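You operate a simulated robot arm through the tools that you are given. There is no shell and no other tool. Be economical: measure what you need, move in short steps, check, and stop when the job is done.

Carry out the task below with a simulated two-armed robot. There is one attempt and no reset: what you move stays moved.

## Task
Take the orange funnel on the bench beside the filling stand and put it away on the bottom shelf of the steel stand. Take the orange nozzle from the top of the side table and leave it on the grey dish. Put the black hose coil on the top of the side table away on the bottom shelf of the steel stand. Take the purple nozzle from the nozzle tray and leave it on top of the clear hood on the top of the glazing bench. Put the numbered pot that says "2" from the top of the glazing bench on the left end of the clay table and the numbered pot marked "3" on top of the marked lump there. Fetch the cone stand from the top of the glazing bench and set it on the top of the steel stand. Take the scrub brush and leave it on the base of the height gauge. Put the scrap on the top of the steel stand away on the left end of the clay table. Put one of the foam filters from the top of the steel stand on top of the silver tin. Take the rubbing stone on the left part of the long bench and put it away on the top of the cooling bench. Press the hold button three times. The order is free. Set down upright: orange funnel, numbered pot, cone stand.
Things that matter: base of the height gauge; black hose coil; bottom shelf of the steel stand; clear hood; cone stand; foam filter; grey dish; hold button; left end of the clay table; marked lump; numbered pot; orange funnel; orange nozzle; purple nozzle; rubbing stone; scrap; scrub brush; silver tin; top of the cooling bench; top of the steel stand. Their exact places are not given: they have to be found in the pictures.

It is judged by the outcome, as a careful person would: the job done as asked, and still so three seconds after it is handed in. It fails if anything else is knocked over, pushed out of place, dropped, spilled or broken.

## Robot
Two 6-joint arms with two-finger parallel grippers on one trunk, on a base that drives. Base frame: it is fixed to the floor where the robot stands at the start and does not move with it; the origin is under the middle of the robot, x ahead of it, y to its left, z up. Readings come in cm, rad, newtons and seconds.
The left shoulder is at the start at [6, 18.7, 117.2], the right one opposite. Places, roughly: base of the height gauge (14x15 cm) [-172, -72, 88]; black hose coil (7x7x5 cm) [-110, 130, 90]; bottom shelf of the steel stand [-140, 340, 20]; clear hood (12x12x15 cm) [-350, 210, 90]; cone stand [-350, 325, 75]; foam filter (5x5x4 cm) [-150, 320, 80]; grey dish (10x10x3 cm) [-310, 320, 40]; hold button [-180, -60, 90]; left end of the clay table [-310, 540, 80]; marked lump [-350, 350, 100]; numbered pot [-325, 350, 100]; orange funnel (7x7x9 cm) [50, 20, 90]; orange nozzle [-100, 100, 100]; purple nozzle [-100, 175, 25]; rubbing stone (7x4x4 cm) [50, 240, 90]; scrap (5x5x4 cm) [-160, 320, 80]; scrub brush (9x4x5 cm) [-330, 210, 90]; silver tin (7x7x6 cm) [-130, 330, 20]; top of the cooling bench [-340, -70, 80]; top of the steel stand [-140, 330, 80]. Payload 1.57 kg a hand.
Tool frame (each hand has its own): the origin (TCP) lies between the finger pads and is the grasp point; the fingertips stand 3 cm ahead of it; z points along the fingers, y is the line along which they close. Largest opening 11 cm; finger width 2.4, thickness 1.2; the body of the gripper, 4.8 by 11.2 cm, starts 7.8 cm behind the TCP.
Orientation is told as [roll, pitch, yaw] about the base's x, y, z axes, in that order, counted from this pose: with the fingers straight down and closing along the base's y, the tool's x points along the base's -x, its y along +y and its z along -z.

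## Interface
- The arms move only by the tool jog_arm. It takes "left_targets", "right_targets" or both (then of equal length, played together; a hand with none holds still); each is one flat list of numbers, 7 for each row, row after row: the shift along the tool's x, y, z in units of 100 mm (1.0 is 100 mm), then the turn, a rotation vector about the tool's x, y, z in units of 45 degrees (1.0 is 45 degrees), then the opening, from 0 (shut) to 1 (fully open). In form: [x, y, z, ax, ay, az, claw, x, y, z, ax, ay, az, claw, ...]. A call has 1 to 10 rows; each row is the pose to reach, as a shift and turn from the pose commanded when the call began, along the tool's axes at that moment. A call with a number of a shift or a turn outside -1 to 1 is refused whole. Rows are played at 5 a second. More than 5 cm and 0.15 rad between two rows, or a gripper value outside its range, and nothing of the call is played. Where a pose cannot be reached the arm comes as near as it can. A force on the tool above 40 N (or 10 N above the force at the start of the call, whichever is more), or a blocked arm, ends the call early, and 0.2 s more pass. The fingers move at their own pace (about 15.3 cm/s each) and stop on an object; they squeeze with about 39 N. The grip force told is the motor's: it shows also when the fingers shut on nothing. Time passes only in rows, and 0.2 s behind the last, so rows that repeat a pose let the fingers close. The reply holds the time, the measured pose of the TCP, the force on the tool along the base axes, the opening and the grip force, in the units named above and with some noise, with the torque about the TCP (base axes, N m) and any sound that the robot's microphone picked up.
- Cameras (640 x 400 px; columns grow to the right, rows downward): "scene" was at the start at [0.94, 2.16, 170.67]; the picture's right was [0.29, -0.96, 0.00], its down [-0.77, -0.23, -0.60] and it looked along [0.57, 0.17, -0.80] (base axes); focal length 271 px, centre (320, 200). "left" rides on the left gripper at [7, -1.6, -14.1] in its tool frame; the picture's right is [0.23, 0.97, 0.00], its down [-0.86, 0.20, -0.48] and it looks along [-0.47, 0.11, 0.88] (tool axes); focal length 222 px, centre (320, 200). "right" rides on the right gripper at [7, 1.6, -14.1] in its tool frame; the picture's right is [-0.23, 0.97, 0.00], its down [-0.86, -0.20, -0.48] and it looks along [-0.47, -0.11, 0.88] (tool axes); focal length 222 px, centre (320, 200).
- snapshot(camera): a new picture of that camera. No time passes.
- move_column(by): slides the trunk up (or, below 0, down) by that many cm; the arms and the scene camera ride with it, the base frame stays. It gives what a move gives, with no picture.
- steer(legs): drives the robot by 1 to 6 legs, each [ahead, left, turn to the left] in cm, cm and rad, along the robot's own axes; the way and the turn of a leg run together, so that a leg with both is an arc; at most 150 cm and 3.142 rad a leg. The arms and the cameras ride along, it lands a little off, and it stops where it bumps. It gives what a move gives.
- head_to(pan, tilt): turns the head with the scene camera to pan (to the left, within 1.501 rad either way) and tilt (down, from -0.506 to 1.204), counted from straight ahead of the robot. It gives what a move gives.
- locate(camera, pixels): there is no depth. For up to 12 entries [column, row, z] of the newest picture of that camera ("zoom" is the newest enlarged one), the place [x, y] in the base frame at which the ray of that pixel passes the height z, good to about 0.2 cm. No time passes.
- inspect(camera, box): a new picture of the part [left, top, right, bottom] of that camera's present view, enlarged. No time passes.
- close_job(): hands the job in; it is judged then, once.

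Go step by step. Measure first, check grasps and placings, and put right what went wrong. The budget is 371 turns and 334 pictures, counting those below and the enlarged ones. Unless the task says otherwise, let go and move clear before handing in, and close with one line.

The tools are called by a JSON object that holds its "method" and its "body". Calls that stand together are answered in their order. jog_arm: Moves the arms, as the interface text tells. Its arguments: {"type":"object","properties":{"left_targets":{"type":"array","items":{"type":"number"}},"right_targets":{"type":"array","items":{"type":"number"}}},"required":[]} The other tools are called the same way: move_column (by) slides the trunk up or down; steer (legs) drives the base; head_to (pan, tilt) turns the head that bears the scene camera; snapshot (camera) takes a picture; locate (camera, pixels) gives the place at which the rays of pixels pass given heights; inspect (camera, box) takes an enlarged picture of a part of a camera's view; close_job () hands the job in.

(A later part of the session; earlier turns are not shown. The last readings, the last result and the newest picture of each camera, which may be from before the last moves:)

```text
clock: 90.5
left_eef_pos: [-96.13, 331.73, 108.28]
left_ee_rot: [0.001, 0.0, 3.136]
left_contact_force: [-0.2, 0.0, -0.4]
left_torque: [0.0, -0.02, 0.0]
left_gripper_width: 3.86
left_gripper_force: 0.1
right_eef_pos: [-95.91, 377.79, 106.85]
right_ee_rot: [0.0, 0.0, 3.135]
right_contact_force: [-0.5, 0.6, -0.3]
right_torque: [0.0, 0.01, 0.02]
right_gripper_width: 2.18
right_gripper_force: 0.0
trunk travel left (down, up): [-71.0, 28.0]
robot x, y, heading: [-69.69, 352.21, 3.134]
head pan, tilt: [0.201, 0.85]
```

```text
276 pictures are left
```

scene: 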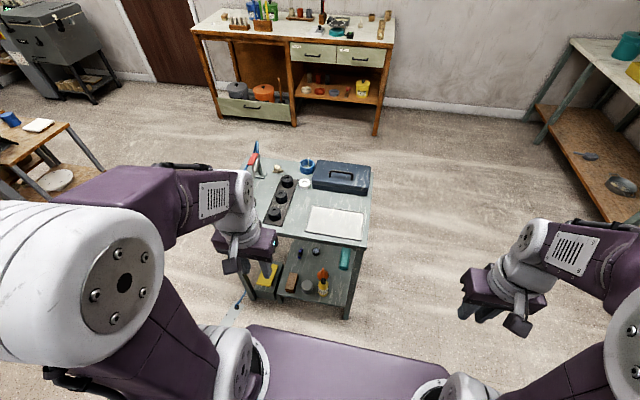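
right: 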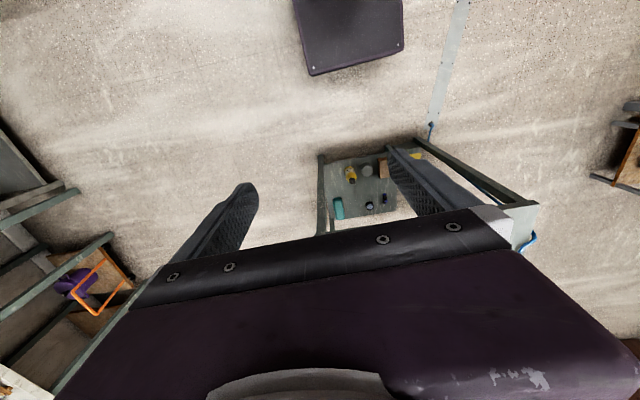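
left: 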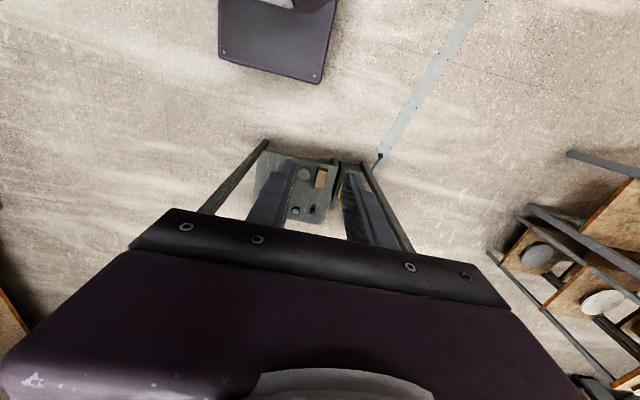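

Enlarging the filters and the scrap, and locating them.

{"method": "inspect", "body": {"camera": "scene", "box": [235, 140, 385, 250]}}

{"method": "steer", "body": {"legs": [[22, 0, 0]]}}

{"method": "snapshot", "body": {"camera": "left"}}

{"method": "snapshot", "body": {"camera": "scene"}}

```text
3.64 times, centred on (310, 195) of scene
```

zoom: 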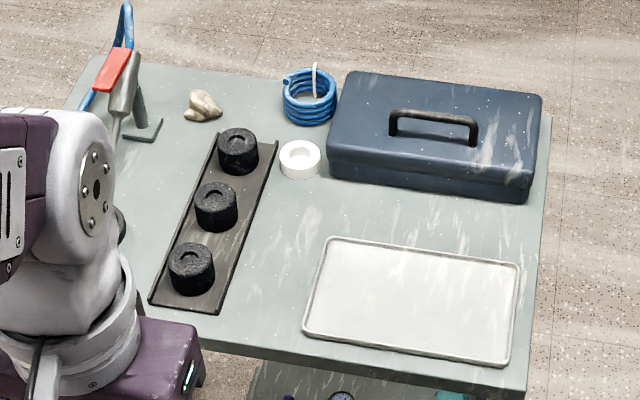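

```text
clock: 92.1
left_eef_pos: [-117.44, 332.02, 108.21]
left_ee_rot: [0.0, -0.001, 3.131]
left_contact_force: [0.0, -0.8, -0.1]
left_torque: [-0.03, 0.0, 0.05]
left_gripper_width: 3.86
left_gripper_force: 0.2
right_eef_pos: [-117.08, 378.17, 106.97]
right_ee_rot: [0.0, -0.001, 3.131]
right_contact_force: [1.1, 0.0, 0.2]
right_torque: [0.01, -0.01, -0.01]
right_gripper_width: 2.22
right_gripper_force: 0.0
trunk travel left (down, up): [-71.0, 28.0]
robot x, y, heading: [-91.26, 352.88, 3.134]
head pan, tilt: [0.201, 0.85]
```

```text
274 pictures are left
```

left: 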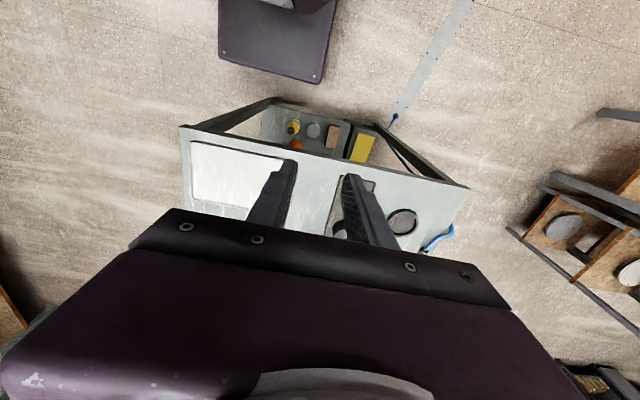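

```text
273 pictures are left
```

scene: 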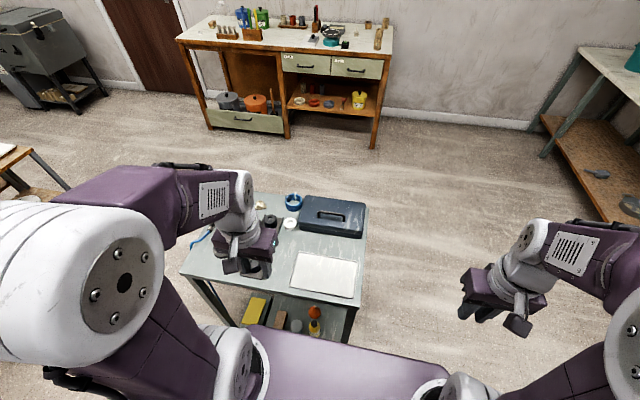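

{"method": "locate", "body": {"camera": "left", "pixels": [[182, 126, 76], [182, 126, 80], [467, 187, 76], [467, 187, 80], [403, 222, 76], [340, 190, 76], [330, 230, 76]]}}

{"method": "locate", "body": {"camera": "scene", "pixels": [[347, 309, 76], [347, 309, 80], [181, 275, 76], [181, 275, 80], [261, 205, 78], [270, 218, 80]]}}

{"method": "jog_arm", "body": {"left_targets": [0.3, 0.3, 0, 0, 0, 0, 0.6, 0.4, 0.6, 0, 0, 0, 0, 0.65, 0.4, 0.9, 0, 0, 0, 0, 0.65]}}

{"method": "snapshot", "body": {"camera": "left"}}

```text
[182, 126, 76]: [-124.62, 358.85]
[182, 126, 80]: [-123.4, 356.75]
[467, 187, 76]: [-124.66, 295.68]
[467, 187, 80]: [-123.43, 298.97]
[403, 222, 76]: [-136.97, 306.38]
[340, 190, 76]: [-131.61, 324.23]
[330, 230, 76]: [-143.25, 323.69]
```

```text
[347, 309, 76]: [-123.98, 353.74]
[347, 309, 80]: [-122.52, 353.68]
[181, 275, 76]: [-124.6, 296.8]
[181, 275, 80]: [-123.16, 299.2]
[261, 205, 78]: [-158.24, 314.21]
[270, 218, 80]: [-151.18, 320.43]
```

```text
clock: 92.9
left_eef_pos: [-113.85, 323.24, 108.03]
left_ee_rot: [0.0, 0.002, 3.131]
left_contact_force: [1.0, -0.4, 1.0]
left_torque: [0.03, -0.03, 0.03]
left_gripper_width: 7.16
left_gripper_force: 0.1
right_eef_pos: [-117.25, 377.99, 106.73]
right_ee_rot: [-0.001, 0.002, 3.131]
right_contact_force: [0.2, -0.4, 0.2]
right_torque: [0.02, -0.02, 0.0]
right_gripper_width: 2.2
right_gripper_force: 0.0
trunk travel left (down, up): [-71.0, 28.0]
robot x, y, heading: [-90.74, 352.8, 3.131]
head pan, tilt: [0.201, 0.85]
```

```text
272 pictures are left
```

left: 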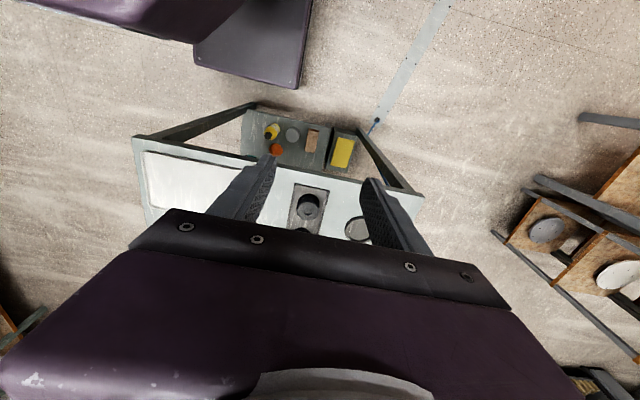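

The front filter is visible between the fingers at (308,207). Locate and descend part way over it.

{"method": "locate", "body": {"camera": "left", "pixels": [[308, 207, 80], [308, 207, 84], [308, 207, 82], [297, 207, 82], [321, 207, 82]]}}

```text
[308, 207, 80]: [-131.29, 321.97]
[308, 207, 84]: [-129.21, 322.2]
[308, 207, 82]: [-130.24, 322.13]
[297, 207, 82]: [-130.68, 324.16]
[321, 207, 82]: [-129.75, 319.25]
```

{"method": "jog_arm", "body": {"left_targets": [-0.4, 0.05, 0, 0, 0, 0, 0.75, -0.8, 0.1, 0, 0, 0, 0, 0.75, -1, 0.1, 0.3, 0, 0, 0, 0.75]}}

{"method": "jog_arm", "body": {"left_targets": [-0.4, 0.0, 0.2, 0, 0, 0, 0.75, -0.62, 0.0, 0.5, 0, 0, 0, 0.75]}}

{"method": "snapshot", "body": {"camera": "left"}}

{"method": "inspect", "body": {"camera": "scene", "box": [170, 140, 380, 330]}}

```text
clock: 93.7
left_eef_pos: [-123.48, 322.03, 105.01]
left_ee_rot: [0.001, 0.0, 3.129]
left_contact_force: [0.2, -0.1, 0.4]
left_torque: [0.0, -0.02, -0.01]
left_gripper_width: 8.25
left_gripper_force: 0.1
right_eef_pos: [-117.13, 378.14, 106.86]
right_ee_rot: [-0.002, -0.001, 3.131]
right_contact_force: [-1.0, -0.1, -0.4]
right_torque: [-0.01, 0.01, 0.0]
right_gripper_width: 2.22
right_gripper_force: 0.0
trunk travel left (down, up): [-71.0, 28.0]
robot x, y, heading: [-90.81, 352.46, 3.13]
head pan, tilt: [0.201, 0.85]
```

```text
clock: 94.3
left_eef_pos: [-129.88, 322.05, 100.17]
left_ee_rot: [0.0, 0.002, 3.131]
left_contact_force: [0.0, 1.1, 0.9]
left_torque: [0.0, -0.01, -0.01]
left_gripper_width: 8.26
left_gripper_force: 0.1
right_eef_pos: [-117.19, 378.04, 106.92]
right_ee_rot: [-0.001, 0.002, 3.132]
right_contact_force: [-0.8, 0.0, 0.0]
right_torque: [-0.01, -0.04, 0.01]
right_gripper_width: 2.2
right_gripper_force: 0.0
trunk travel left (down, up): [-71.0, 28.0]
robot x, y, heading: [-90.78, 352.38, 3.129]
head pan, tilt: [0.201, 0.85]
```

```text
271 pictures are left
```

left: 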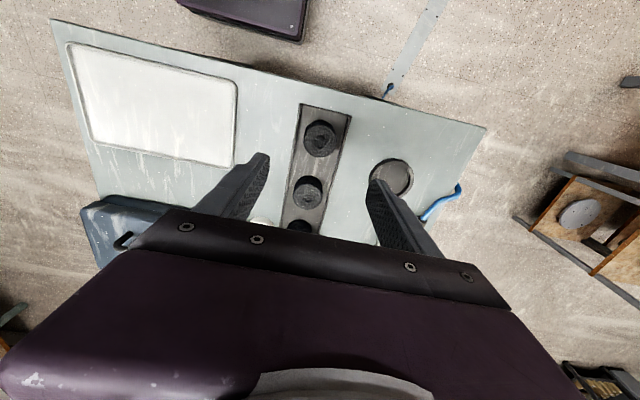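

```text
2.11 times, centred on (275, 235) of scene
```

zoom: 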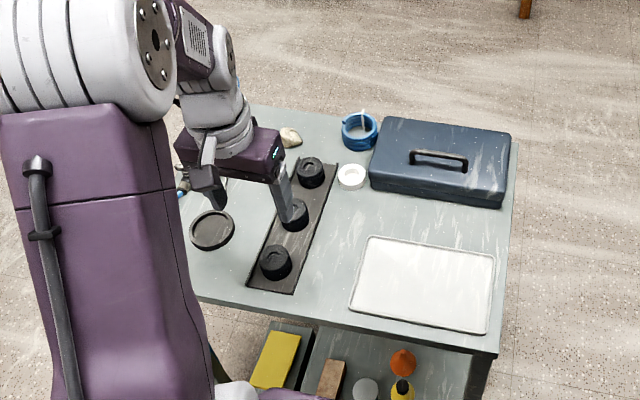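

{"method": "locate", "body": {"camera": "left", "pixels": [[319, 140, 82], [319, 140, 80], [319, 136, 84], [308, 192, 82]]}}

{"method": "locate", "body": {"camera": "zoom", "pixels": [[275, 262, 82], [275, 262, 80], [275, 255, 84], [310, 172, 82], [290, 137, 80], [290, 137, 82]]}}

```text
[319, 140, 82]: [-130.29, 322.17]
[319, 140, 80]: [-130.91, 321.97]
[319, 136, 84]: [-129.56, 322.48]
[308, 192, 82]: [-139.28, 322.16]
```

```text
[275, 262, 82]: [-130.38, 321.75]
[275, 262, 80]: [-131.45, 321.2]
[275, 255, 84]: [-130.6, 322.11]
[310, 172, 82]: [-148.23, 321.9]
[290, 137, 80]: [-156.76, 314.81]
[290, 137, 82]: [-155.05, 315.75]
```

Filter at (-130.4, 322.0). Descend to TCP z≈84.8 with a 6.8 cm opening and close.

{"method": "jog_arm", "body": {"left_targets": [-0.05, 0.0, 0.4, 0, 0, 0, 0.62, -0.05, 0.0, 0.8, 0, 0, 0, 0.62, -0.05, 0, 1, 0, 0, 0, 0.62]}}

{"method": "jog_arm", "body": {"left_targets": [0, 0.0, 0.3, 0, 0, 0, 0.62, 0, 0.0, 0.54, 0, 0, 0, 0.62, 0, 0, 0.54, 0, 0, 0, 0.2, 0, 0, 0.54, 0, 0, 0, 0.2, 0, 0, 0.54, 0, 0, 0, 0.2]}}

{"method": "snapshot", "body": {"camera": "left"}}

```text
clock: 95.1
left_eef_pos: [-130.23, 322.08, 90.23]
left_ee_rot: [0.0, -0.001, 3.132]
left_contact_force: [-0.6, -0.4, 0.9]
left_torque: [0.02, -0.01, 0.01]
left_gripper_width: 6.82
left_gripper_force: 0.1
right_eef_pos: [-117.06, 378.05, 106.92]
right_ee_rot: [0.002, 0.0, 3.132]
right_contact_force: [-0.6, -1.0, -0.1]
right_torque: [-0.01, -0.03, 0.01]
right_gripper_width: 2.21
right_gripper_force: 0.1
trunk travel left (down, up): [-71.0, 28.0]
robot x, y, heading: [-91.0, 352.74, 3.133]
head pan, tilt: [0.201, 0.85]
```

```text
clock: 96.3
left_eef_pos: [-130.11, 322.02, 84.85]
left_ee_rot: [0.001, 0.001, 3.13]
left_contact_force: [-0.1, 0.1, 0.0]
left_torque: [-0.02, 0.0, -0.03]
left_gripper_width: 4.34
left_gripper_force: 38.9
right_eef_pos: [-117.23, 378.13, 106.95]
right_ee_rot: [0.0, 0.0, 3.133]
right_contact_force: [0.7, -0.2, 0.9]
right_torque: [-0.03, -0.02, -0.01]
right_gripper_width: 2.21
right_gripper_force: 0.0
trunk travel left (down, up): [-71.0, 28.0]
robot x, y, heading: [-91.35, 352.8, 3.13]
head pan, tilt: [0.201, 0.85]
```

```text
269 pictures are left
```

left: 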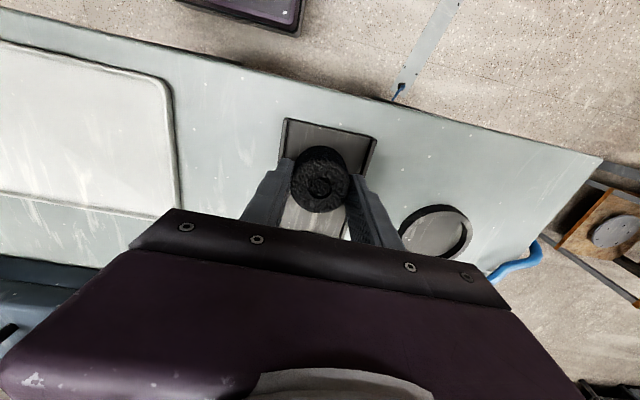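

Gripped at 4.3 cm. Lift.

{"method": "jog_arm", "body": {"left_targets": [0, 0, -0.3, 0, 0, 0, 0.2, 0, 0, -0.7, 0, 0, 0, 0.2, 0, 0, -1, 0, 0, 0, 0.2]}}

{"method": "snapshot", "body": {"camera": "left"}}

```text
clock: 97.1
left_eef_pos: [-130.35, 322.33, 95.12]
left_ee_rot: [0.001, 0.002, 3.13]
left_contact_force: [0.5, -0.7, 0.1]
left_torque: [-0.02, 0.01, 0.01]
left_gripper_width: 4.34
left_gripper_force: 39.0
right_eef_pos: [-117.15, 378.08, 106.8]
right_ee_rot: [0.001, -0.001, 3.13]
right_contact_force: [0.2, 0.3, -0.8]
right_torque: [0.03, 0.03, 0.0]
right_gripper_width: 2.19
right_gripper_force: 0.1
trunk travel left (down, up): [-71.0, 28.0]
robot x, y, heading: [-90.63, 352.9, 3.136]
head pan, tilt: [0.201, 0.85]
```

```text
268 pictures are left
```

left: 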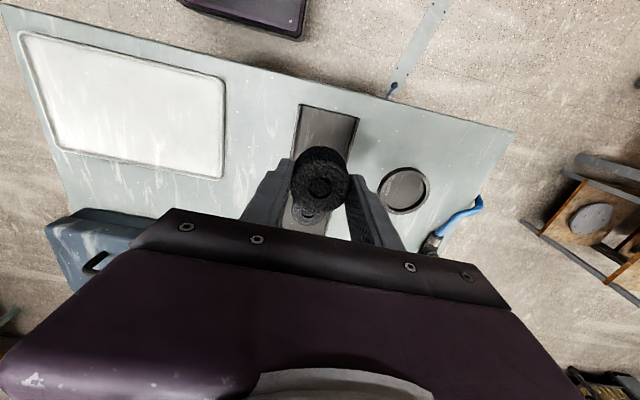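

It holds. Pull the hand in and to y≈332, back off, lower the trunk, and drive back in.

{"method": "jog_arm", "body": {"left_targets": [0.35, -0.3, -0.1, 0, 0, 0, 0.2, 0.7, -0.6, -0.2, 0, 0, 0, 0.2, 1, -0.97, -0.3, 0, 0, 0, 0.2]}}

{"method": "jog_arm", "body": {"left_targets": [0.35, 0, -0.3, 0, 0, 0, 0.2]}}

{"method": "steer", "body": {"legs": [[-24, 0, 0]]}}

{"method": "move_column", "body": {"by": -40}}

{"method": "move_column", "body": {"by": -30}}

{"method": "head_to", "body": {"pan": 0.15, "tilt": 0.8}}

{"method": "snapshot", "body": {"camera": "scene"}}

```text
clock: 97.9
left_eef_pos: [-120.16, 332.32, 97.93]
left_ee_rot: [0.002, 0.002, 3.131]
left_contact_force: [1.1, -0.5, 0.6]
left_torque: [0.0, 0.0, 0.02]
left_gripper_width: 4.34
left_gripper_force: 39.0
right_eef_pos: [-116.94, 378.19, 106.87]
right_ee_rot: [0.0, 0.001, 3.13]
right_contact_force: [0.4, 0.7, 0.9]
right_torque: [-0.01, -0.02, 0.04]
right_gripper_width: 2.21
right_gripper_force: 0.1
trunk travel left (down, up): [-71.0, 28.0]
robot x, y, heading: [-91.05, 352.93, 3.135]
head pan, tilt: [0.201, 0.85]
```

```text
clock: 98.3
left_eef_pos: [-117.55, 332.08, 101.25]
left_ee_rot: [0.0, 0.0, 3.129]
left_contact_force: [0.3, 0.4, -0.1]
left_torque: [0.01, 0.05, 0.01]
left_gripper_width: 4.35
left_gripper_force: 39.0
left hand out of reach, approached as far as the arm can: row 1
right_eef_pos: [-116.89, 378.11, 106.97]
right_ee_rot: [0.0, -0.002, 3.131]
right_contact_force: [-0.2, 0.8, -0.3]
right_torque: [0.05, 0.05, -0.01]
right_gripper_width: 2.21
right_gripper_force: 0.1
trunk travel left (down, up): [-71.0, 28.0]
robot x, y, heading: [-91.02, 352.95, 3.135]
head pan, tilt: [0.201, 0.85]
```

```text
clock: 100.1
left_eef_pos: [-93.54, 331.9, 100.98]
left_ee_rot: [0.001, 0.002, 3.128]
left_contact_force: [-0.1, -0.4, -0.4]
left_torque: [0.01, 0.04, -0.01]
left_gripper_width: 4.39
left_gripper_force: 39.2
right_eef_pos: [-92.63, 377.89, 106.94]
right_ee_rot: [-0.001, -0.002, 3.127]
right_contact_force: [-0.6, -0.2, 0.3]
right_torque: [0.0, 0.0, 0.02]
right_gripper_width: 2.17
right_gripper_force: 0.0
trunk travel left (down, up): [-71.0, 28.0]
robot x, y, heading: [-66.38, 352.49, 3.128]
head pan, tilt: [0.201, 0.85]
```

```text
clock: 104.0
left_eef_pos: [-93.57, 331.88, 61.04]
left_ee_rot: [0.0, 0.005, 3.127]
left_contact_force: [-1.1, -0.4, -0.9]
left_torque: [0.02, -0.01, -0.03]
left_gripper_width: 4.34
left_gripper_force: 39.6
right_eef_pos: [-92.57, 377.96, 66.94]
right_ee_rot: [-0.001, 0.0, 3.128]
right_contact_force: [1.3, 0.8, -1.0]
right_torque: [0.03, -0.01, -0.06]
right_gripper_width: 2.21
right_gripper_force: 0.0
trunk travel left (down, up): [-31.0, 68.0]
robot x, y, heading: [-66.65, 352.49, 3.129]
head pan, tilt: [0.201, 0.85]
```

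```text
clock: 107.0
left_eef_pos: [-93.52, 331.85, 31.07]
left_ee_rot: [0.001, 0.003, 3.127]
left_contact_force: [0.0, -0.2, -0.1]
left_torque: [-0.05, 0.03, 0.04]
left_gripper_width: 4.36
left_gripper_force: 38.4
right_eef_pos: [-92.66, 377.96, 36.76]
right_ee_rot: [-0.001, -0.001, 3.128]
right_contact_force: [0.5, -0.1, 0.4]
right_torque: [0.01, -0.01, 0.01]
right_gripper_width: 2.22
right_gripper_force: 0.0
trunk travel left (down, up): [-1.0, 98.0]
robot x, y, heading: [-66.2, 352.26, 3.127]
head pan, tilt: [0.201, 0.85]
```

```text
clock: 107.6
left_eef_pos: [-93.54, 331.76, 31.19]
left_ee_rot: [0.0, 0.003, 3.128]
left_contact_force: [-0.1, 0.0, 0.7]
left_torque: [-0.01, 0.0, -0.02]
left_gripper_width: 4.36
left_gripper_force: 39.0
right_eef_pos: [-92.57, 377.83, 36.98]
right_ee_rot: [0.001, 0.0, 3.128]
right_contact_force: [0.5, 0.4, 0.1]
right_torque: [-0.02, 0.0, 0.03]
right_gripper_width: 2.21
right_gripper_force: 0.0
trunk travel left (down, up): [-1.0, 98.0]
robot x, y, heading: [-66.86, 352.65, 3.125]
head pan, tilt: [0.15, 0.799]
```

```text
267 pictures are left
```

scene: 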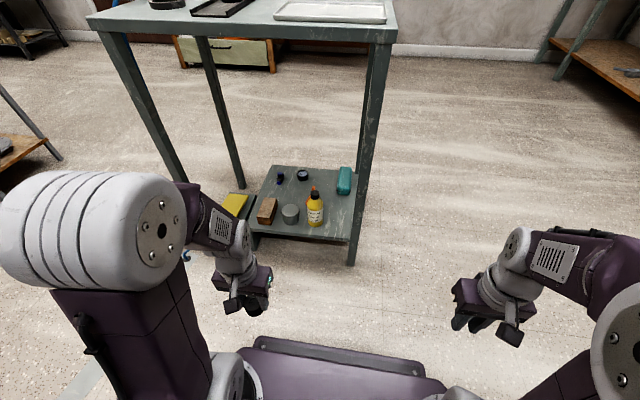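

Low and clear. Drive in 24 cm.

{"method": "steer", "body": {"legs": [[24, 0, 0]]}}

{"method": "snapshot", "body": {"camera": "left"}}

{"method": "locate", "body": {"camera": "left", "pixels": [[320, 200, 21]]}}

```text
clock: 109.3
left_eef_pos: [-117.35, 332.36, 31.07]
left_ee_rot: [-0.001, 0.003, 3.124]
left_contact_force: [-0.6, -0.3, -0.1]
left_torque: [0.01, 0.01, -0.03]
left_gripper_width: 4.36
left_gripper_force: 38.7
right_eef_pos: [-116.14, 378.33, 37.04]
right_ee_rot: [0.0, 0.0, 3.122]
right_contact_force: [0.5, -0.2, 0.7]
right_torque: [0.06, 0.04, 0.02]
right_gripper_width: 2.2
right_gripper_force: 0.0
trunk travel left (down, up): [-1.0, 98.0]
robot x, y, heading: [-89.88, 353.1, 3.119]
head pan, tilt: [0.15, 0.799]
```

```text
266 pictures are left
```

left: 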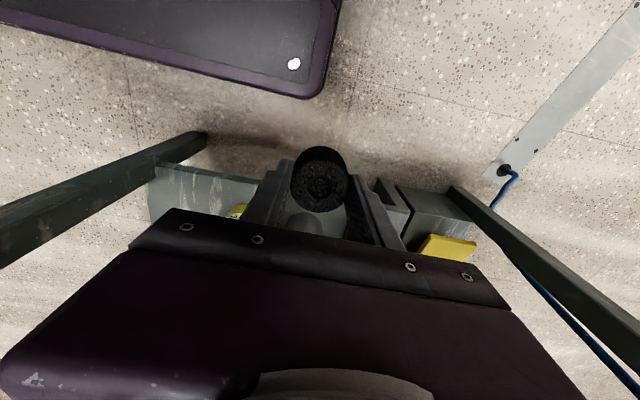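

```text
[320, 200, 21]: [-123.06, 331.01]
```

Extend over the tin.

{"method": "jog_arm", "body": {"left_targets": [-0.4, 0.03, 0, 0, 0, 0, 0.2, -0.8, 0.05, 0, 0, 0, 0, 0.2, -1, 0.06, 0, 0, 0, 0, 0.2]}}

{"method": "jog_arm", "body": {"left_targets": [-0.36, 0, 0, 0, 0, 0, 0.2, -0.36, 0, 0.2, 0, 0, 0, 0.2]}}

{"method": "snapshot", "body": {"camera": "left"}}

{"method": "inspect", "body": {"camera": "scene", "box": [210, 180, 370, 340]}}

```text
clock: 110.2
left_eef_pos: [-126.94, 331.62, 31.18]
left_ee_rot: [0.001, 0.003, 3.124]
left_contact_force: [-0.1, -0.6, -0.6]
left_torque: [0.04, 0.02, 0.0]
left_gripper_width: 4.34
left_gripper_force: 39.0
right_eef_pos: [-116.07, 378.48, 36.87]
right_ee_rot: [0.0, -0.001, 3.125]
right_contact_force: [0.1, 0.5, -1.5]
right_torque: [0.02, 0.05, -0.01]
right_gripper_width: 2.17
right_gripper_force: 0.0
trunk travel left (down, up): [-1.0, 98.0]
robot x, y, heading: [-90.23, 352.65, 3.122]
head pan, tilt: [0.15, 0.799]
```

```text
clock: 110.8
left_eef_pos: [-130.86, 332.0, 28.94]
left_ee_rot: [0.001, 0.002, 3.125]
left_contact_force: [0.5, 0.6, 0.0]
left_torque: [-0.04, -0.01, 0.03]
left_gripper_width: 4.37
left_gripper_force: 39.0
right_eef_pos: [-116.16, 378.48, 36.88]
right_ee_rot: [0.0, -0.001, 3.124]
right_contact_force: [-0.2, 1.2, -0.4]
right_torque: [-0.01, 0.0, 0.03]
right_gripper_width: 2.22
right_gripper_force: 0.0
trunk travel left (down, up): [-1.0, 98.0]
robot x, y, heading: [-90.06, 352.89, 3.126]
head pan, tilt: [0.15, 0.799]
```

```text
265 pictures are left
```

left: 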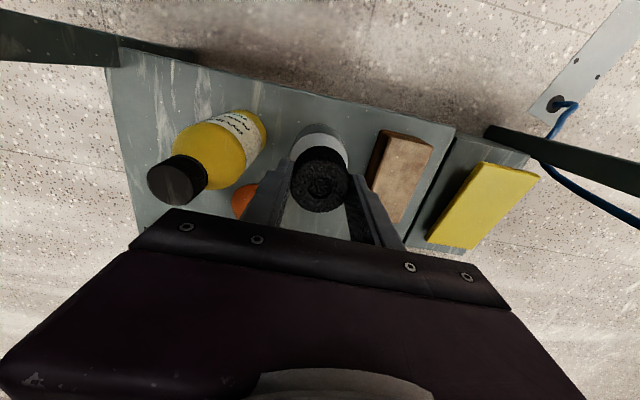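

```text
2.50 times, centred on (290, 260) of scene
```

zoom: 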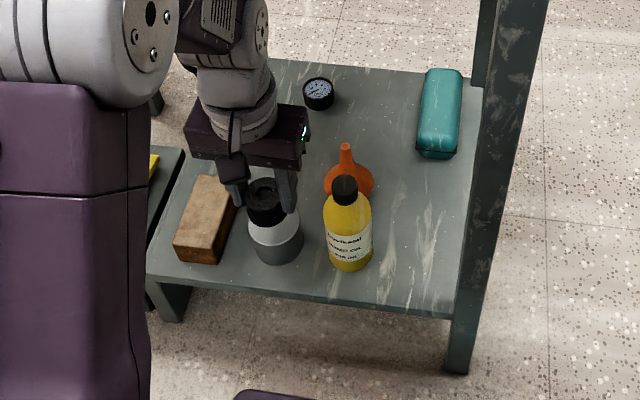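

Aligned over the tin. Lower gently until contact.

{"method": "jog_arm", "body": {"left_targets": [0, 0, 0.1, 0, 0, 0, 0.2, 0, 0, 0.2, 0, 0, 0, 0.2, 0, 0, 0.25, 0, 0, 0, 0.2, 0, 0, 0.28, 0, 0, 0, 0.2]}}

{"method": "inspect", "body": {"camera": "scene", "box": [210, 180, 370, 340]}}

{"method": "snapshot", "body": {"camera": "left"}}

```text
clock: 111.8
left_eef_pos: [-130.71, 331.89, 26.36]
left_ee_rot: [0.0, 0.004, 3.125]
left_contact_force: [0.1, 0.6, -0.8]
left_torque: [0.0, -0.02, -0.02]
left_gripper_width: 4.38
left_gripper_force: 39.2
right_eef_pos: [-116.05, 378.42, 36.86]
right_ee_rot: [0.001, 0.001, 3.124]
right_contact_force: [-0.4, -0.1, 0.2]
right_torque: [0.01, 0.01, 0.03]
right_gripper_width: 2.19
right_gripper_force: 0.1
trunk travel left (down, up): [-1.0, 98.0]
robot x, y, heading: [-89.97, 352.86, 3.126]
head pan, tilt: [0.15, 0.799]
```

```text
2.50 times, centred on (290, 260) of scene
```

zoom: 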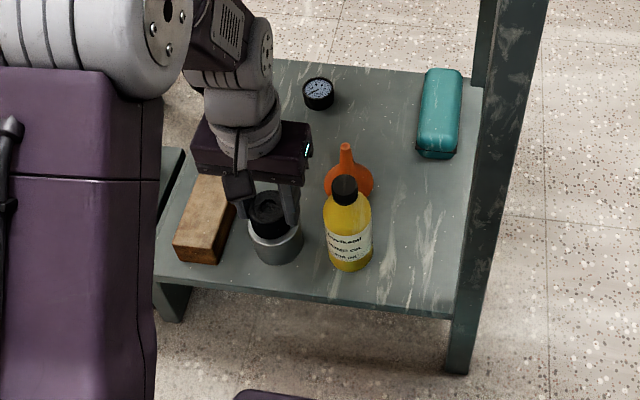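

```text
262 pictures are left
```

left: 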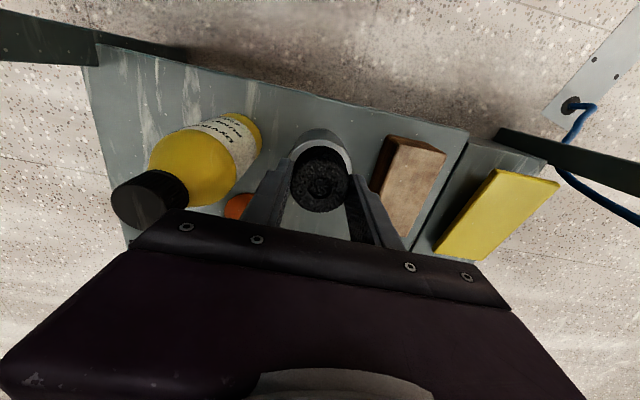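

{"method": "jog_arm", "body": {"left_targets": [0.03, 0, 0.04, 0, 0, 0, 0.2, 0.03, 0, 0.08, 0, 0, 0, 0.2, 0.03, 0, 0.08, 0, 0, 0, 0.2]}}

{"method": "jog_arm", "body": {"left_targets": [0, 0, 0.03, 0, 0, 0, 0.2, 0, 0, 0.06, 0, 0, 0, 0.2, 0, 0, 0.06, 0, 0, 0, 0.2]}}

```text
clock: 112.5
left_eef_pos: [-130.34, 332.0, 25.69]
left_ee_rot: [0.003, -0.004, 3.124]
left_contact_force: [6.1, -3.5, 38.9]
left_torque: [-0.02, -0.29, 0.0]
left_gripper_width: 4.38
left_gripper_force: 39.6
right_eef_pos: [-115.96, 378.39, 37.05]
right_ee_rot: [0.002, -0.004, 3.124]
right_contact_force: [0.3, -0.5, -0.2]
right_torque: [0.0, -0.03, -0.03]
right_gripper_width: 2.22
right_gripper_force: 0.0
trunk travel left (down, up): [-1.0, 98.0]
robot x, y, heading: [-90.04, 353.19, 3.126]
head pan, tilt: [0.15, 0.799]
```

```text
clock: 113.0
left_eef_pos: [-130.37, 332.03, 25.43]
left_ee_rot: [0.001, -0.002, 3.124]
left_contact_force: [8.2, -0.3, 39.4]
left_torque: [0.13, -0.4, -0.03]
left_gripper_width: 4.36
left_gripper_force: 39.4
right_eef_pos: [-116.0, 378.34, 36.88]
right_ee_rot: [0.002, -0.002, 3.125]
right_contact_force: [0.1, 0.4, 0.5]
right_torque: [0.04, 0.03, 0.0]
right_gripper_width: 2.2
right_gripper_force: 0.1
trunk travel left (down, up): [-1.0, 98.0]
robot x, y, heading: [-90.21, 352.71, 3.124]
head pan, tilt: [0.15, 0.799]
stopped in row 2 (left hand): the force on the tool passed its limit (the readings are from after the stop); the commanded pose is now the measured one
```

Contact with the tin (39 N). Ease up 3 mm, open, and rise.

{"method": "jog_arm", "body": {"left_targets": [0, 0, -0.03, 0, 0, 0, 0.2, 0, 0, -0.03, 0, 0, 0, 0.5, 0, 0, -0.03, 0, 0, 0, 0.5, 0, 0, -0.3, 0, 0, 0, 0.5, 0, 0, -0.7, 0, 0, 0, 0.5, 0, 0, -1, 0, 0, 0, 0.5]}}

{"method": "snapshot", "body": {"camera": "left"}}

{"method": "inspect", "body": {"camera": "scene", "box": [210, 180, 370, 340]}}

```text
clock: 114.4
left_eef_pos: [-130.63, 332.0, 35.51]
left_ee_rot: [0.001, 0.002, 3.125]
left_contact_force: [-0.3, 1.0, -0.3]
left_torque: [-0.01, 0.02, 0.0]
left_gripper_width: 5.5
left_gripper_force: 0.1
right_eef_pos: [-116.08, 378.41, 36.9]
right_ee_rot: [0.0, 0.0, 3.123]
right_contact_force: [-0.3, -0.3, -0.4]
right_torque: [0.0, 0.0, -0.02]
right_gripper_width: 2.18
right_gripper_force: 0.1
trunk travel left (down, up): [-1.0, 98.0]
robot x, y, heading: [-89.8, 352.61, 3.127]
head pan, tilt: [0.15, 0.799]
```

```text
261 pictures are left
```

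left: 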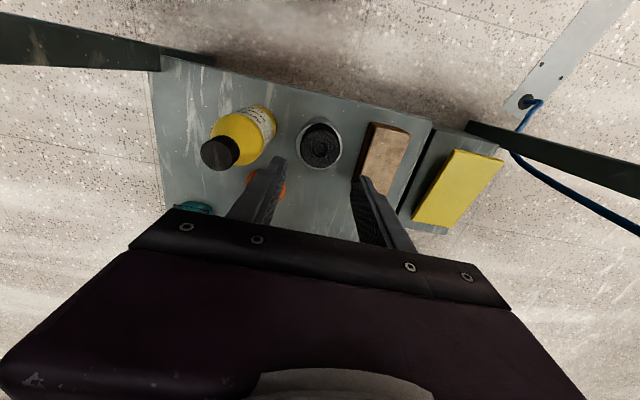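

```text
2.50 times, centred on (290, 260) of scene
```

zoom: 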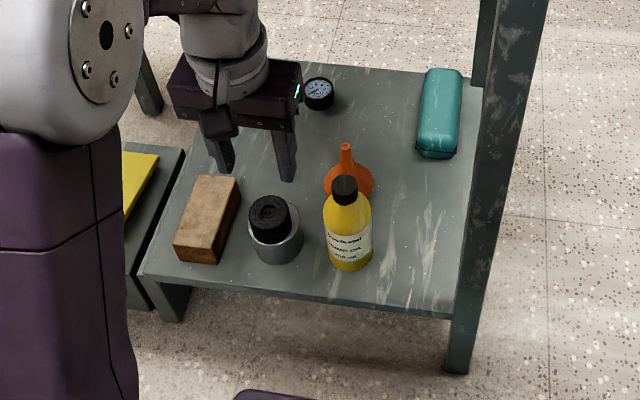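

The filter sits on the tin. Retract, back out, raise the trunk, then line up the left shoulder with the scrap.

{"method": "jog_arm", "body": {"left_targets": [0.4, 0, -0.05, 0, 0, 0, 0.5, 0.8, 0, -0.05, 0, 0, 0, 0.5, 1, 0, -0.05, 0, 0, 0, 0.5]}}

{"method": "steer", "body": {"legs": [[-27, 0, 0]]}}

{"method": "move_column", "body": {"by": 40}}

{"method": "move_column", "body": {"by": 35}}

{"method": "steer", "body": {"legs": [[0, 18, 0.018], [35, 0, 0]]}}

{"method": "head_to", "body": {"pan": 0.2, "tilt": 0.85}}

{"method": "snapshot", "body": {"camera": "scene"}}

{"method": "snapshot", "body": {"camera": "left"}}

```text
clock: 115.2
left_eef_pos: [-120.62, 331.69, 35.7]
left_ee_rot: [0.001, 0.003, 3.124]
left_contact_force: [0.0, 0.8, -0.3]
left_torque: [0.02, 0.03, -0.01]
left_gripper_width: 5.48
left_gripper_force: 0.0
right_eef_pos: [-116.12, 378.59, 36.96]
right_ee_rot: [0.0, -0.001, 3.124]
right_contact_force: [0.2, -1.0, 0.1]
right_torque: [0.01, 0.03, 0.01]
right_gripper_width: 2.23
right_gripper_force: 0.1
trunk travel left (down, up): [-1.0, 98.0]
robot x, y, heading: [-90.03, 353.17, 3.12]
head pan, tilt: [0.15, 0.799]
```

```text
clock: 117.1
left_eef_pos: [-93.9, 331.31, 35.75]
left_ee_rot: [0.0, 0.002, 3.121]
left_contact_force: [0.0, 0.3, -0.4]
left_torque: [-0.02, 0.02, -0.02]
left_gripper_width: 5.47
left_gripper_force: 0.1
right_eef_pos: [-89.23, 377.88, 36.94]
right_ee_rot: [0.002, 0.001, 3.12]
right_contact_force: [-0.2, -1.0, 1.1]
right_torque: [0.01, 0.02, 0.02]
right_gripper_width: 2.19
right_gripper_force: 0.1
trunk travel left (down, up): [-1.0, 98.0]
robot x, y, heading: [-63.47, 352.24, 3.124]
head pan, tilt: [0.15, 0.799]
```

```text
clock: 120.9
left_eef_pos: [-93.95, 331.37, 75.7]
left_ee_rot: [0.0, 0.001, 3.12]
left_contact_force: [-0.4, 0.5, 0.4]
left_torque: [0.0, 0.0, 0.0]
left_gripper_width: 5.5
left_gripper_force: 0.1
right_eef_pos: [-89.26, 377.91, 76.96]
right_ee_rot: [0.0, 0.0, 3.121]
right_contact_force: [0.2, 0.3, 0.2]
right_torque: [0.02, -0.02, 0.01]
right_gripper_width: 2.18
right_gripper_force: 0.0
trunk travel left (down, up): [-41.0, 58.0]
robot x, y, heading: [-63.31, 352.37, 3.124]
head pan, tilt: [0.15, 0.799]
```

```text
clock: 124.3
left_eef_pos: [-93.94, 331.38, 110.7]
left_ee_rot: [0.001, 0.002, 3.121]
left_contact_force: [0.7, 0.2, 0.2]
left_torque: [0.01, 0.03, 0.02]
left_gripper_width: 5.51
left_gripper_force: 0.1
right_eef_pos: [-89.18, 377.84, 111.95]
right_ee_rot: [0.0, 0.0, 3.12]
right_contact_force: [0.2, -0.5, 0.5]
right_torque: [0.02, -0.02, 0.03]
right_gripper_width: 2.22
right_gripper_force: 0.0
trunk travel left (down, up): [-76.0, 23.0]
robot x, y, heading: [-63.11, 352.29, 3.122]
head pan, tilt: [0.15, 0.799]
```

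```text
clock: 127.7
left_eef_pos: [-128.56, 312.74, 110.8]
left_ee_rot: [0.001, 0.001, -3.138]
left_contact_force: [-0.3, 0.5, 0.0]
left_torque: [-0.01, -0.01, -0.01]
left_gripper_width: 5.48
left_gripper_force: 0.1
right_eef_pos: [-125.04, 359.38, 111.95]
right_ee_rot: [0.001, -0.001, -3.137]
right_contact_force: [-0.3, -0.3, -0.5]
right_torque: [0.04, 0.0, -0.01]
right_gripper_width: 2.22
right_gripper_force: 0.0
trunk travel left (down, up): [-76.0, 23.0]
robot x, y, heading: [-98.86, 334.46, -3.142]
head pan, tilt: [0.15, 0.799]
```

```text
clock: 128.3
left_eef_pos: [-128.62, 312.73, 110.73]
left_ee_rot: [-0.002, 0.0, -3.138]
left_contact_force: [0.2, 0.0, -0.8]
left_torque: [0.02, 0.0, -0.03]
left_gripper_width: 5.52
left_gripper_force: 0.0
right_eef_pos: [-125.1, 359.29, 111.9]
right_ee_rot: [0.0, -0.001, -3.137]
right_contact_force: [0.2, 0.3, -0.1]
right_torque: [0.0, 0.0, -0.02]
right_gripper_width: 2.2
right_gripper_force: 0.0
trunk travel left (down, up): [-76.0, 23.0]
robot x, y, heading: [-98.53, 334.16, -3.138]
head pan, tilt: [0.201, 0.85]
```

```text
259 pictures are left
```

scene: 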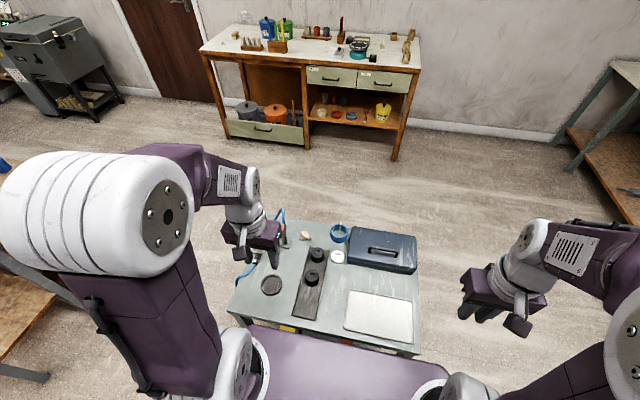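

```text
258 pictures are left
```

left: 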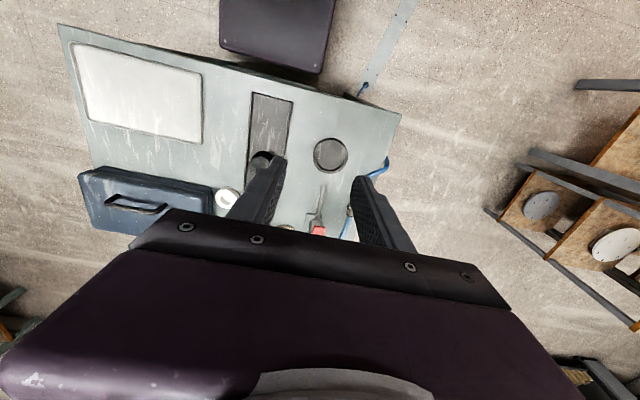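

{"method": "inspect", "body": {"camera": "scene", "box": [230, 190, 360, 320]}}

{"method": "locate", "body": {"camera": "zoom", "pixels": [[361, 224, 82], [361, 230, 80], [270, 200, 90], [245, 280, 85]]}}

{"method": "locate", "body": {"camera": "left", "pixels": [[318, 230, 90], [285, 228, 82], [285, 228, 80], [318, 190, 82], [345, 235, 85]]}}

```text
3.08 times, centred on (295, 255) of scene
```

zoom: 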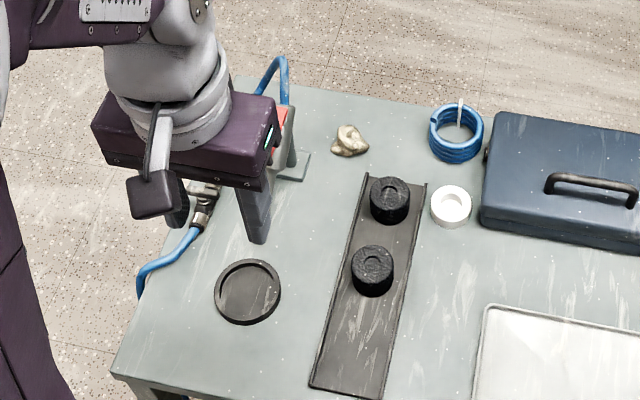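

```text
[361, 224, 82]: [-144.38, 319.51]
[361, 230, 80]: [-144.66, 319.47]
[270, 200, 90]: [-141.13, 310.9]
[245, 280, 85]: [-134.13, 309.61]
```

```text
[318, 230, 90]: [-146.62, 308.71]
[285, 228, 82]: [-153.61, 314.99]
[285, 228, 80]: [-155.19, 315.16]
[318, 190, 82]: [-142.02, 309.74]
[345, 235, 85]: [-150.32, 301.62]
```

The air gun stands right beside the scrap, so I'll turn the hand 90° to close along x. First locate the scrap precisely.

{"method": "locate", "body": {"camera": "zoom", "pixels": [[350, 143, 82], [350, 143, 80], [332, 150, 80], [368, 150, 80], [291, 165, 80], [290, 110, 92], [290, 110, 96]]}}

{"method": "jog_arm", "body": {"left_targets": [0, 0, 0, 0, 0, 0.19, 0.6, 0, 0, 0, 0, 0, 0.38, 0.6, 0, 0, 0, 0, 0, 0.57, 0.6, 0, 0, 0, 0, 0, 0.76, 0.6, 0, 0, 0, 0, 0, 0.95, 0.6, 0, 0, 0, 0, 0, 1, 0.6]}}

{"method": "jog_arm", "body": {"left_targets": [0, 0, 0, 0, 0, 0.19, 0.6, 0, 0, 0, 0, 0, 0.38, 0.6, 0, 0, 0, 0, 0, 0.57, 0.6, 0, 0, 0, 0, 0, 0.76, 0.6, 0, 0, 0, 0, 0, 0.95, 0.6, 0, 0, 0, 0, 0, 1, 0.6]}}

{"method": "snapshot", "body": {"camera": "left"}}

{"method": "snapshot", "body": {"camera": "scene"}}

```text
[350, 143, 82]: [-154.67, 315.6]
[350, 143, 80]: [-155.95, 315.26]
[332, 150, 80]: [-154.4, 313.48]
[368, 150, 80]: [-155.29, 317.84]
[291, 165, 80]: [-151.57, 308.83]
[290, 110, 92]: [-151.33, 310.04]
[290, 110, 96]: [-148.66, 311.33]
```

```text
clock: 129.7
left_eef_pos: [-128.76, 312.78, 110.78]
left_ee_rot: [0.0, -0.001, 2.358]
left_contact_force: [0.3, -0.2, -0.1]
left_torque: [-0.01, 0.07, 0.02]
left_gripper_width: 6.63
left_gripper_force: 0.1
right_eef_pos: [-125.11, 359.24, 111.94]
right_ee_rot: [0.0, 0.001, -3.137]
right_contact_force: [0.0, 1.0, 0.1]
right_torque: [-0.01, 0.0, 0.02]
right_gripper_width: 2.18
right_gripper_force: 0.1
trunk travel left (down, up): [-76.0, 23.0]
robot x, y, heading: [-98.25, 334.21, -3.143]
head pan, tilt: [0.201, 0.85]
```

```text
clock: 131.1
left_eef_pos: [-128.62, 312.77, 110.65]
left_ee_rot: [0.0, 0.0, 1.574]
left_contact_force: [0.2, 0.5, -0.1]
left_torque: [0.0, 0.0, 0.0]
left_gripper_width: 6.6
left_gripper_force: 0.1
right_eef_pos: [-125.13, 359.32, 111.93]
right_ee_rot: [0.001, 0.0, -3.136]
right_contact_force: [-1.3, 0.5, -0.2]
right_torque: [0.03, -0.01, -0.01]
right_gripper_width: 2.2
right_gripper_force: 0.1
trunk travel left (down, up): [-76.0, 23.0]
robot x, y, heading: [-98.53, 334.43, -3.138]
head pan, tilt: [0.201, 0.85]
```

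```text
256 pictures are left
```

left: 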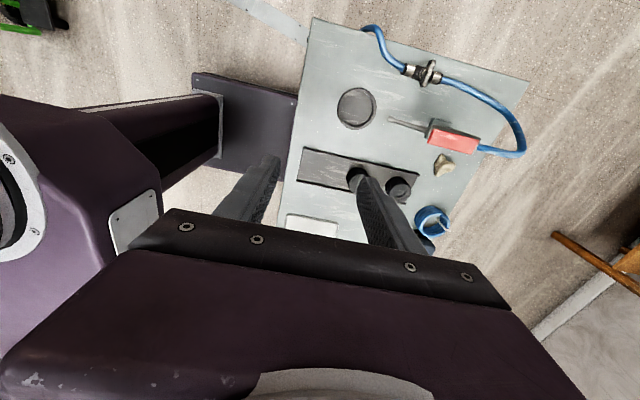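

```text
255 pictures are left
```

scene: 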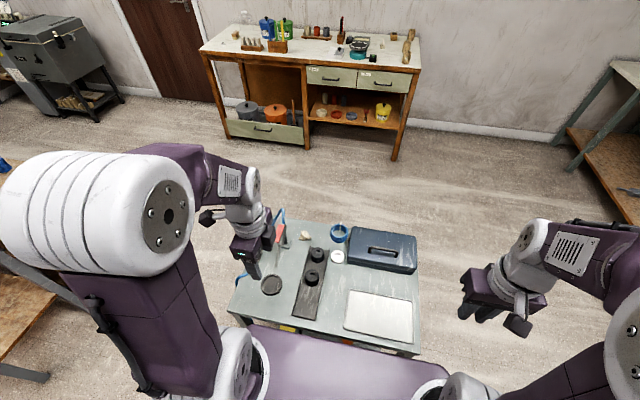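

The hand camera would sit over the air gun this way round; I'll turn the hand the other way (180° back) so the camera is on the filter side.

{"method": "jog_arm", "body": {"left_targets": [0, 0, 0, 0, 0, -0.19, 0.6, 0, 0, 0, 0, 0, -0.38, 0.6, 0, 0, 0, 0, 0, -0.57, 0.6, 0, 0, 0, 0, 0, -0.76, 0.6, 0, 0, 0, 0, 0, -0.95, 0.6, 0, 0, 0, 0, 0, -1, 0.6]}}

{"method": "jog_arm", "body": {"left_targets": [0, 0, 0, 0, 0, -0.19, 0.6, 0, 0, 0, 0, 0, -0.38, 0.6, 0, 0, 0, 0, 0, -0.57, 0.6, 0, 0, 0, 0, 0, -0.76, 0.6, 0, 0, 0, 0, 0, -0.95, 0.6, 0, 0, 0, 0, 0, -1, 0.6]}}

{"method": "jog_arm", "body": {"left_targets": [0, 0, 0, 0, 0, -0.19, 0.6, 0, 0, 0, 0, 0, -0.38, 0.6, 0, 0, 0, 0, 0, -0.57, 0.6, 0, 0, 0, 0, 0, -0.76, 0.6, 0, 0, 0, 0, 0, -0.95, 0.6, 0, 0, 0, 0, 0, -1, 0.6]}}

{"method": "jog_arm", "body": {"left_targets": [0, 0, 0, 0, 0, -0.19, 0.6, 0, 0, 0, 0, 0, -0.38, 0.6, 0, 0, 0, 0, 0, -0.57, 0.6, 0, 0, 0, 0, 0, -0.76, 0.6, 0, 0, 0, 0, 0, -0.95, 0.6, 0, 0, 0, 0, 0, -1, 0.6]}}

{"method": "snapshot", "body": {"camera": "left"}}

```text
clock: 132.5
left_eef_pos: [-128.59, 312.62, 110.69]
left_ee_rot: [-0.001, 0.0, 2.364]
left_contact_force: [0.9, 0.2, -0.8]
left_torque: [0.01, 0.02, 0.02]
left_gripper_width: 6.58
left_gripper_force: 0.0
right_eef_pos: [-125.13, 359.34, 111.9]
right_ee_rot: [0.0, 0.001, -3.136]
right_contact_force: [-1.0, 0.1, 0.8]
right_torque: [-0.01, 0.03, -0.01]
right_gripper_width: 2.2
right_gripper_force: 0.0
trunk travel left (down, up): [-76.0, 23.0]
robot x, y, heading: [-98.56, 334.59, -3.142]
head pan, tilt: [0.201, 0.85]
```

```text
clock: 133.9
left_eef_pos: [-128.58, 312.59, 110.73]
left_ee_rot: [0.0, 0.002, -3.135]
left_contact_force: [-0.5, -0.5, -0.7]
left_torque: [0.01, -0.03, -0.01]
left_gripper_width: 6.6
left_gripper_force: 0.0
right_eef_pos: [-125.17, 359.29, 111.89]
right_ee_rot: [0.0, 0.002, -3.135]
right_contact_force: [0.5, 0.3, 0.3]
right_torque: [0.0, -0.01, -0.01]
right_gripper_width: 2.22
right_gripper_force: 0.0
trunk travel left (down, up): [-76.0, 23.0]
robot x, y, heading: [-98.51, 334.55, -3.138]
head pan, tilt: [0.201, 0.85]
```

```text
clock: 135.3
left_eef_pos: [-128.64, 312.54, 110.77]
left_ee_rot: [0.0, 0.001, -2.349]
left_contact_force: [0.4, -0.2, -0.6]
left_torque: [-0.03, 0.03, -0.01]
left_gripper_width: 6.61
left_gripper_force: 0.2
right_eef_pos: [-125.1, 359.19, 111.89]
right_ee_rot: [0.001, -0.001, -3.136]
right_contact_force: [0.5, 0.7, 0.3]
right_torque: [-0.01, 0.03, 0.0]
right_gripper_width: 2.22
right_gripper_force: 0.0
trunk travel left (down, up): [-76.0, 23.0]
robot x, y, heading: [-98.44, 334.41, -3.138]
head pan, tilt: [0.201, 0.85]
```

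```text
clock: 136.7
left_eef_pos: [-128.66, 312.64, 110.75]
left_ee_rot: [0.002, -0.001, -1.565]
left_contact_force: [-0.6, 0.4, 0.8]
left_torque: [0.01, 0.0, -0.02]
left_gripper_width: 6.6
left_gripper_force: 0.1
right_eef_pos: [-125.18, 359.33, 111.86]
right_ee_rot: [-0.001, 0.0, -3.136]
right_contact_force: [0.2, -0.1, 0.0]
right_torque: [0.02, -0.02, -0.06]
right_gripper_width: 2.2
right_gripper_force: 0.0
trunk travel left (down, up): [-76.0, 23.0]
robot x, y, heading: [-98.81, 334.52, -3.143]
head pan, tilt: [0.201, 0.85]
```

```text
254 pictures are left
```

left: 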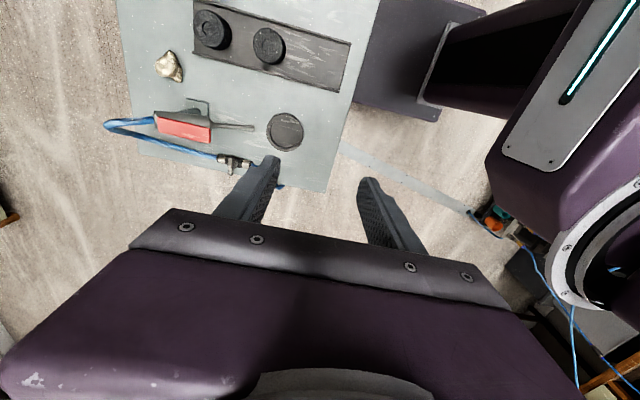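

Good: the camera is now on the +y side. Locate the scrap in this view and move above it at safe height.

{"method": "locate", "body": {"camera": "left", "pixels": [[170, 66, 82], [170, 66, 80], [158, 68, 81], [183, 66, 81]]}}

{"method": "jog_arm", "body": {"left_targets": [0.1, -0.45, 0, 0, 0, 0, 0.6, 0.2, -0.9, 0, 0, 0, 0, 0.6, 0.3, -1, 0, 0, 0, 0, 0.6]}}

{"method": "jog_arm", "body": {"left_targets": [0, -0.45, 0, 0, 0, 0, 0.6, 0, -0.9, 0, 0, 0, 0, 0.6, 0, -1, 0, 0, 0, 0, 0.6]}}

{"method": "jog_arm", "body": {"left_targets": [0, -0.45, 0, 0, 0, 0, 0.6, 0, -0.65, 0, 0, 0, 0, 0.6]}}

{"method": "snapshot", "body": {"camera": "left"}}

{"method": "inspect", "body": {"camera": "scene", "box": [210, 160, 370, 320]}}

```text
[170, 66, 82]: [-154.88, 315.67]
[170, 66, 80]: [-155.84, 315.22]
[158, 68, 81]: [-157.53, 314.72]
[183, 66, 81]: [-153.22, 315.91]
```

```text
clock: 137.5
left_eef_pos: [-138.3, 315.55, 110.73]
left_ee_rot: [0.002, 0.0, -1.565]
left_contact_force: [0.3, 0.0, 1.0]
left_torque: [-0.02, 0.03, 0.01]
left_gripper_width: 6.59
left_gripper_force: 0.1
right_eef_pos: [-125.03, 359.4, 111.95]
right_ee_rot: [0.002, 0.0, -3.135]
right_contact_force: [0.5, -0.6, 0.3]
right_torque: [0.02, 0.01, 0.0]
right_gripper_width: 2.24
right_gripper_force: 0.1
trunk travel left (down, up): [-76.0, 23.0]
robot x, y, heading: [-98.61, 334.13, -3.134]
head pan, tilt: [0.201, 0.85]
```

```text
clock: 138.3
left_eef_pos: [-148.37, 315.61, 110.75]
left_ee_rot: [-0.001, 0.0, -1.565]
left_contact_force: [0.3, 0.4, -0.5]
left_torque: [0.01, 0.06, 0.01]
left_gripper_width: 6.59
left_gripper_force: 0.1
right_eef_pos: [-125.13, 359.38, 111.99]
right_ee_rot: [0.0, 0.0, -3.136]
right_contact_force: [0.6, -0.7, -0.3]
right_torque: [0.0, 0.02, -0.02]
right_gripper_width: 2.2
right_gripper_force: 0.1
trunk travel left (down, up): [-76.0, 23.0]
robot x, y, heading: [-98.46, 333.99, -3.14]
head pan, tilt: [0.201, 0.85]
```

```text
clock: 138.9
left_eef_pos: [-154.92, 315.28, 110.67]
left_ee_rot: [0.002, 0.0, -1.565]
left_contact_force: [-0.7, 0.2, 0.2]
left_torque: [-0.01, -0.02, 0.0]
left_gripper_width: 6.61
left_gripper_force: 0.1
right_eef_pos: [-124.97, 359.35, 111.91]
right_ee_rot: [0.0, 0.0, -3.137]
right_contact_force: [0.4, -0.4, -0.2]
right_torque: [0.0, 0.04, 0.05]
right_gripper_width: 2.22
right_gripper_force: 0.2
trunk travel left (down, up): [-76.0, 23.0]
robot x, y, heading: [-98.85, 334.69, -3.136]
head pan, tilt: [0.201, 0.85]
```

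```text
253 pictures are left
```

left: 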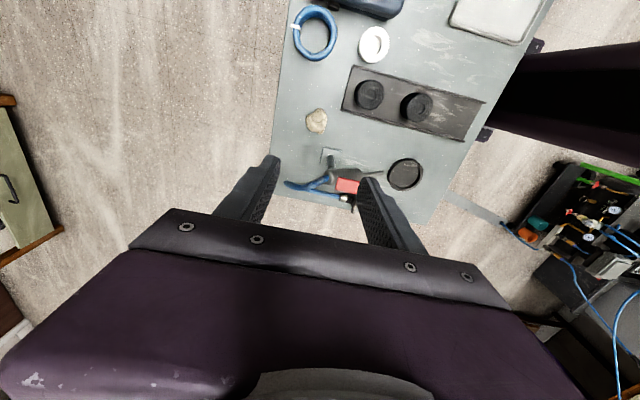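

```text
2.50 times, centred on (290, 240) of scene
```

zoom: 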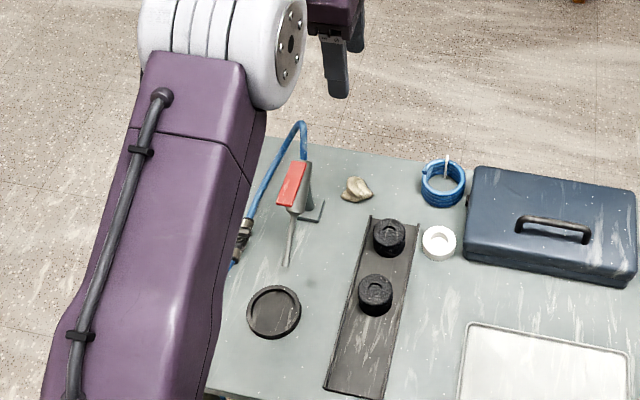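

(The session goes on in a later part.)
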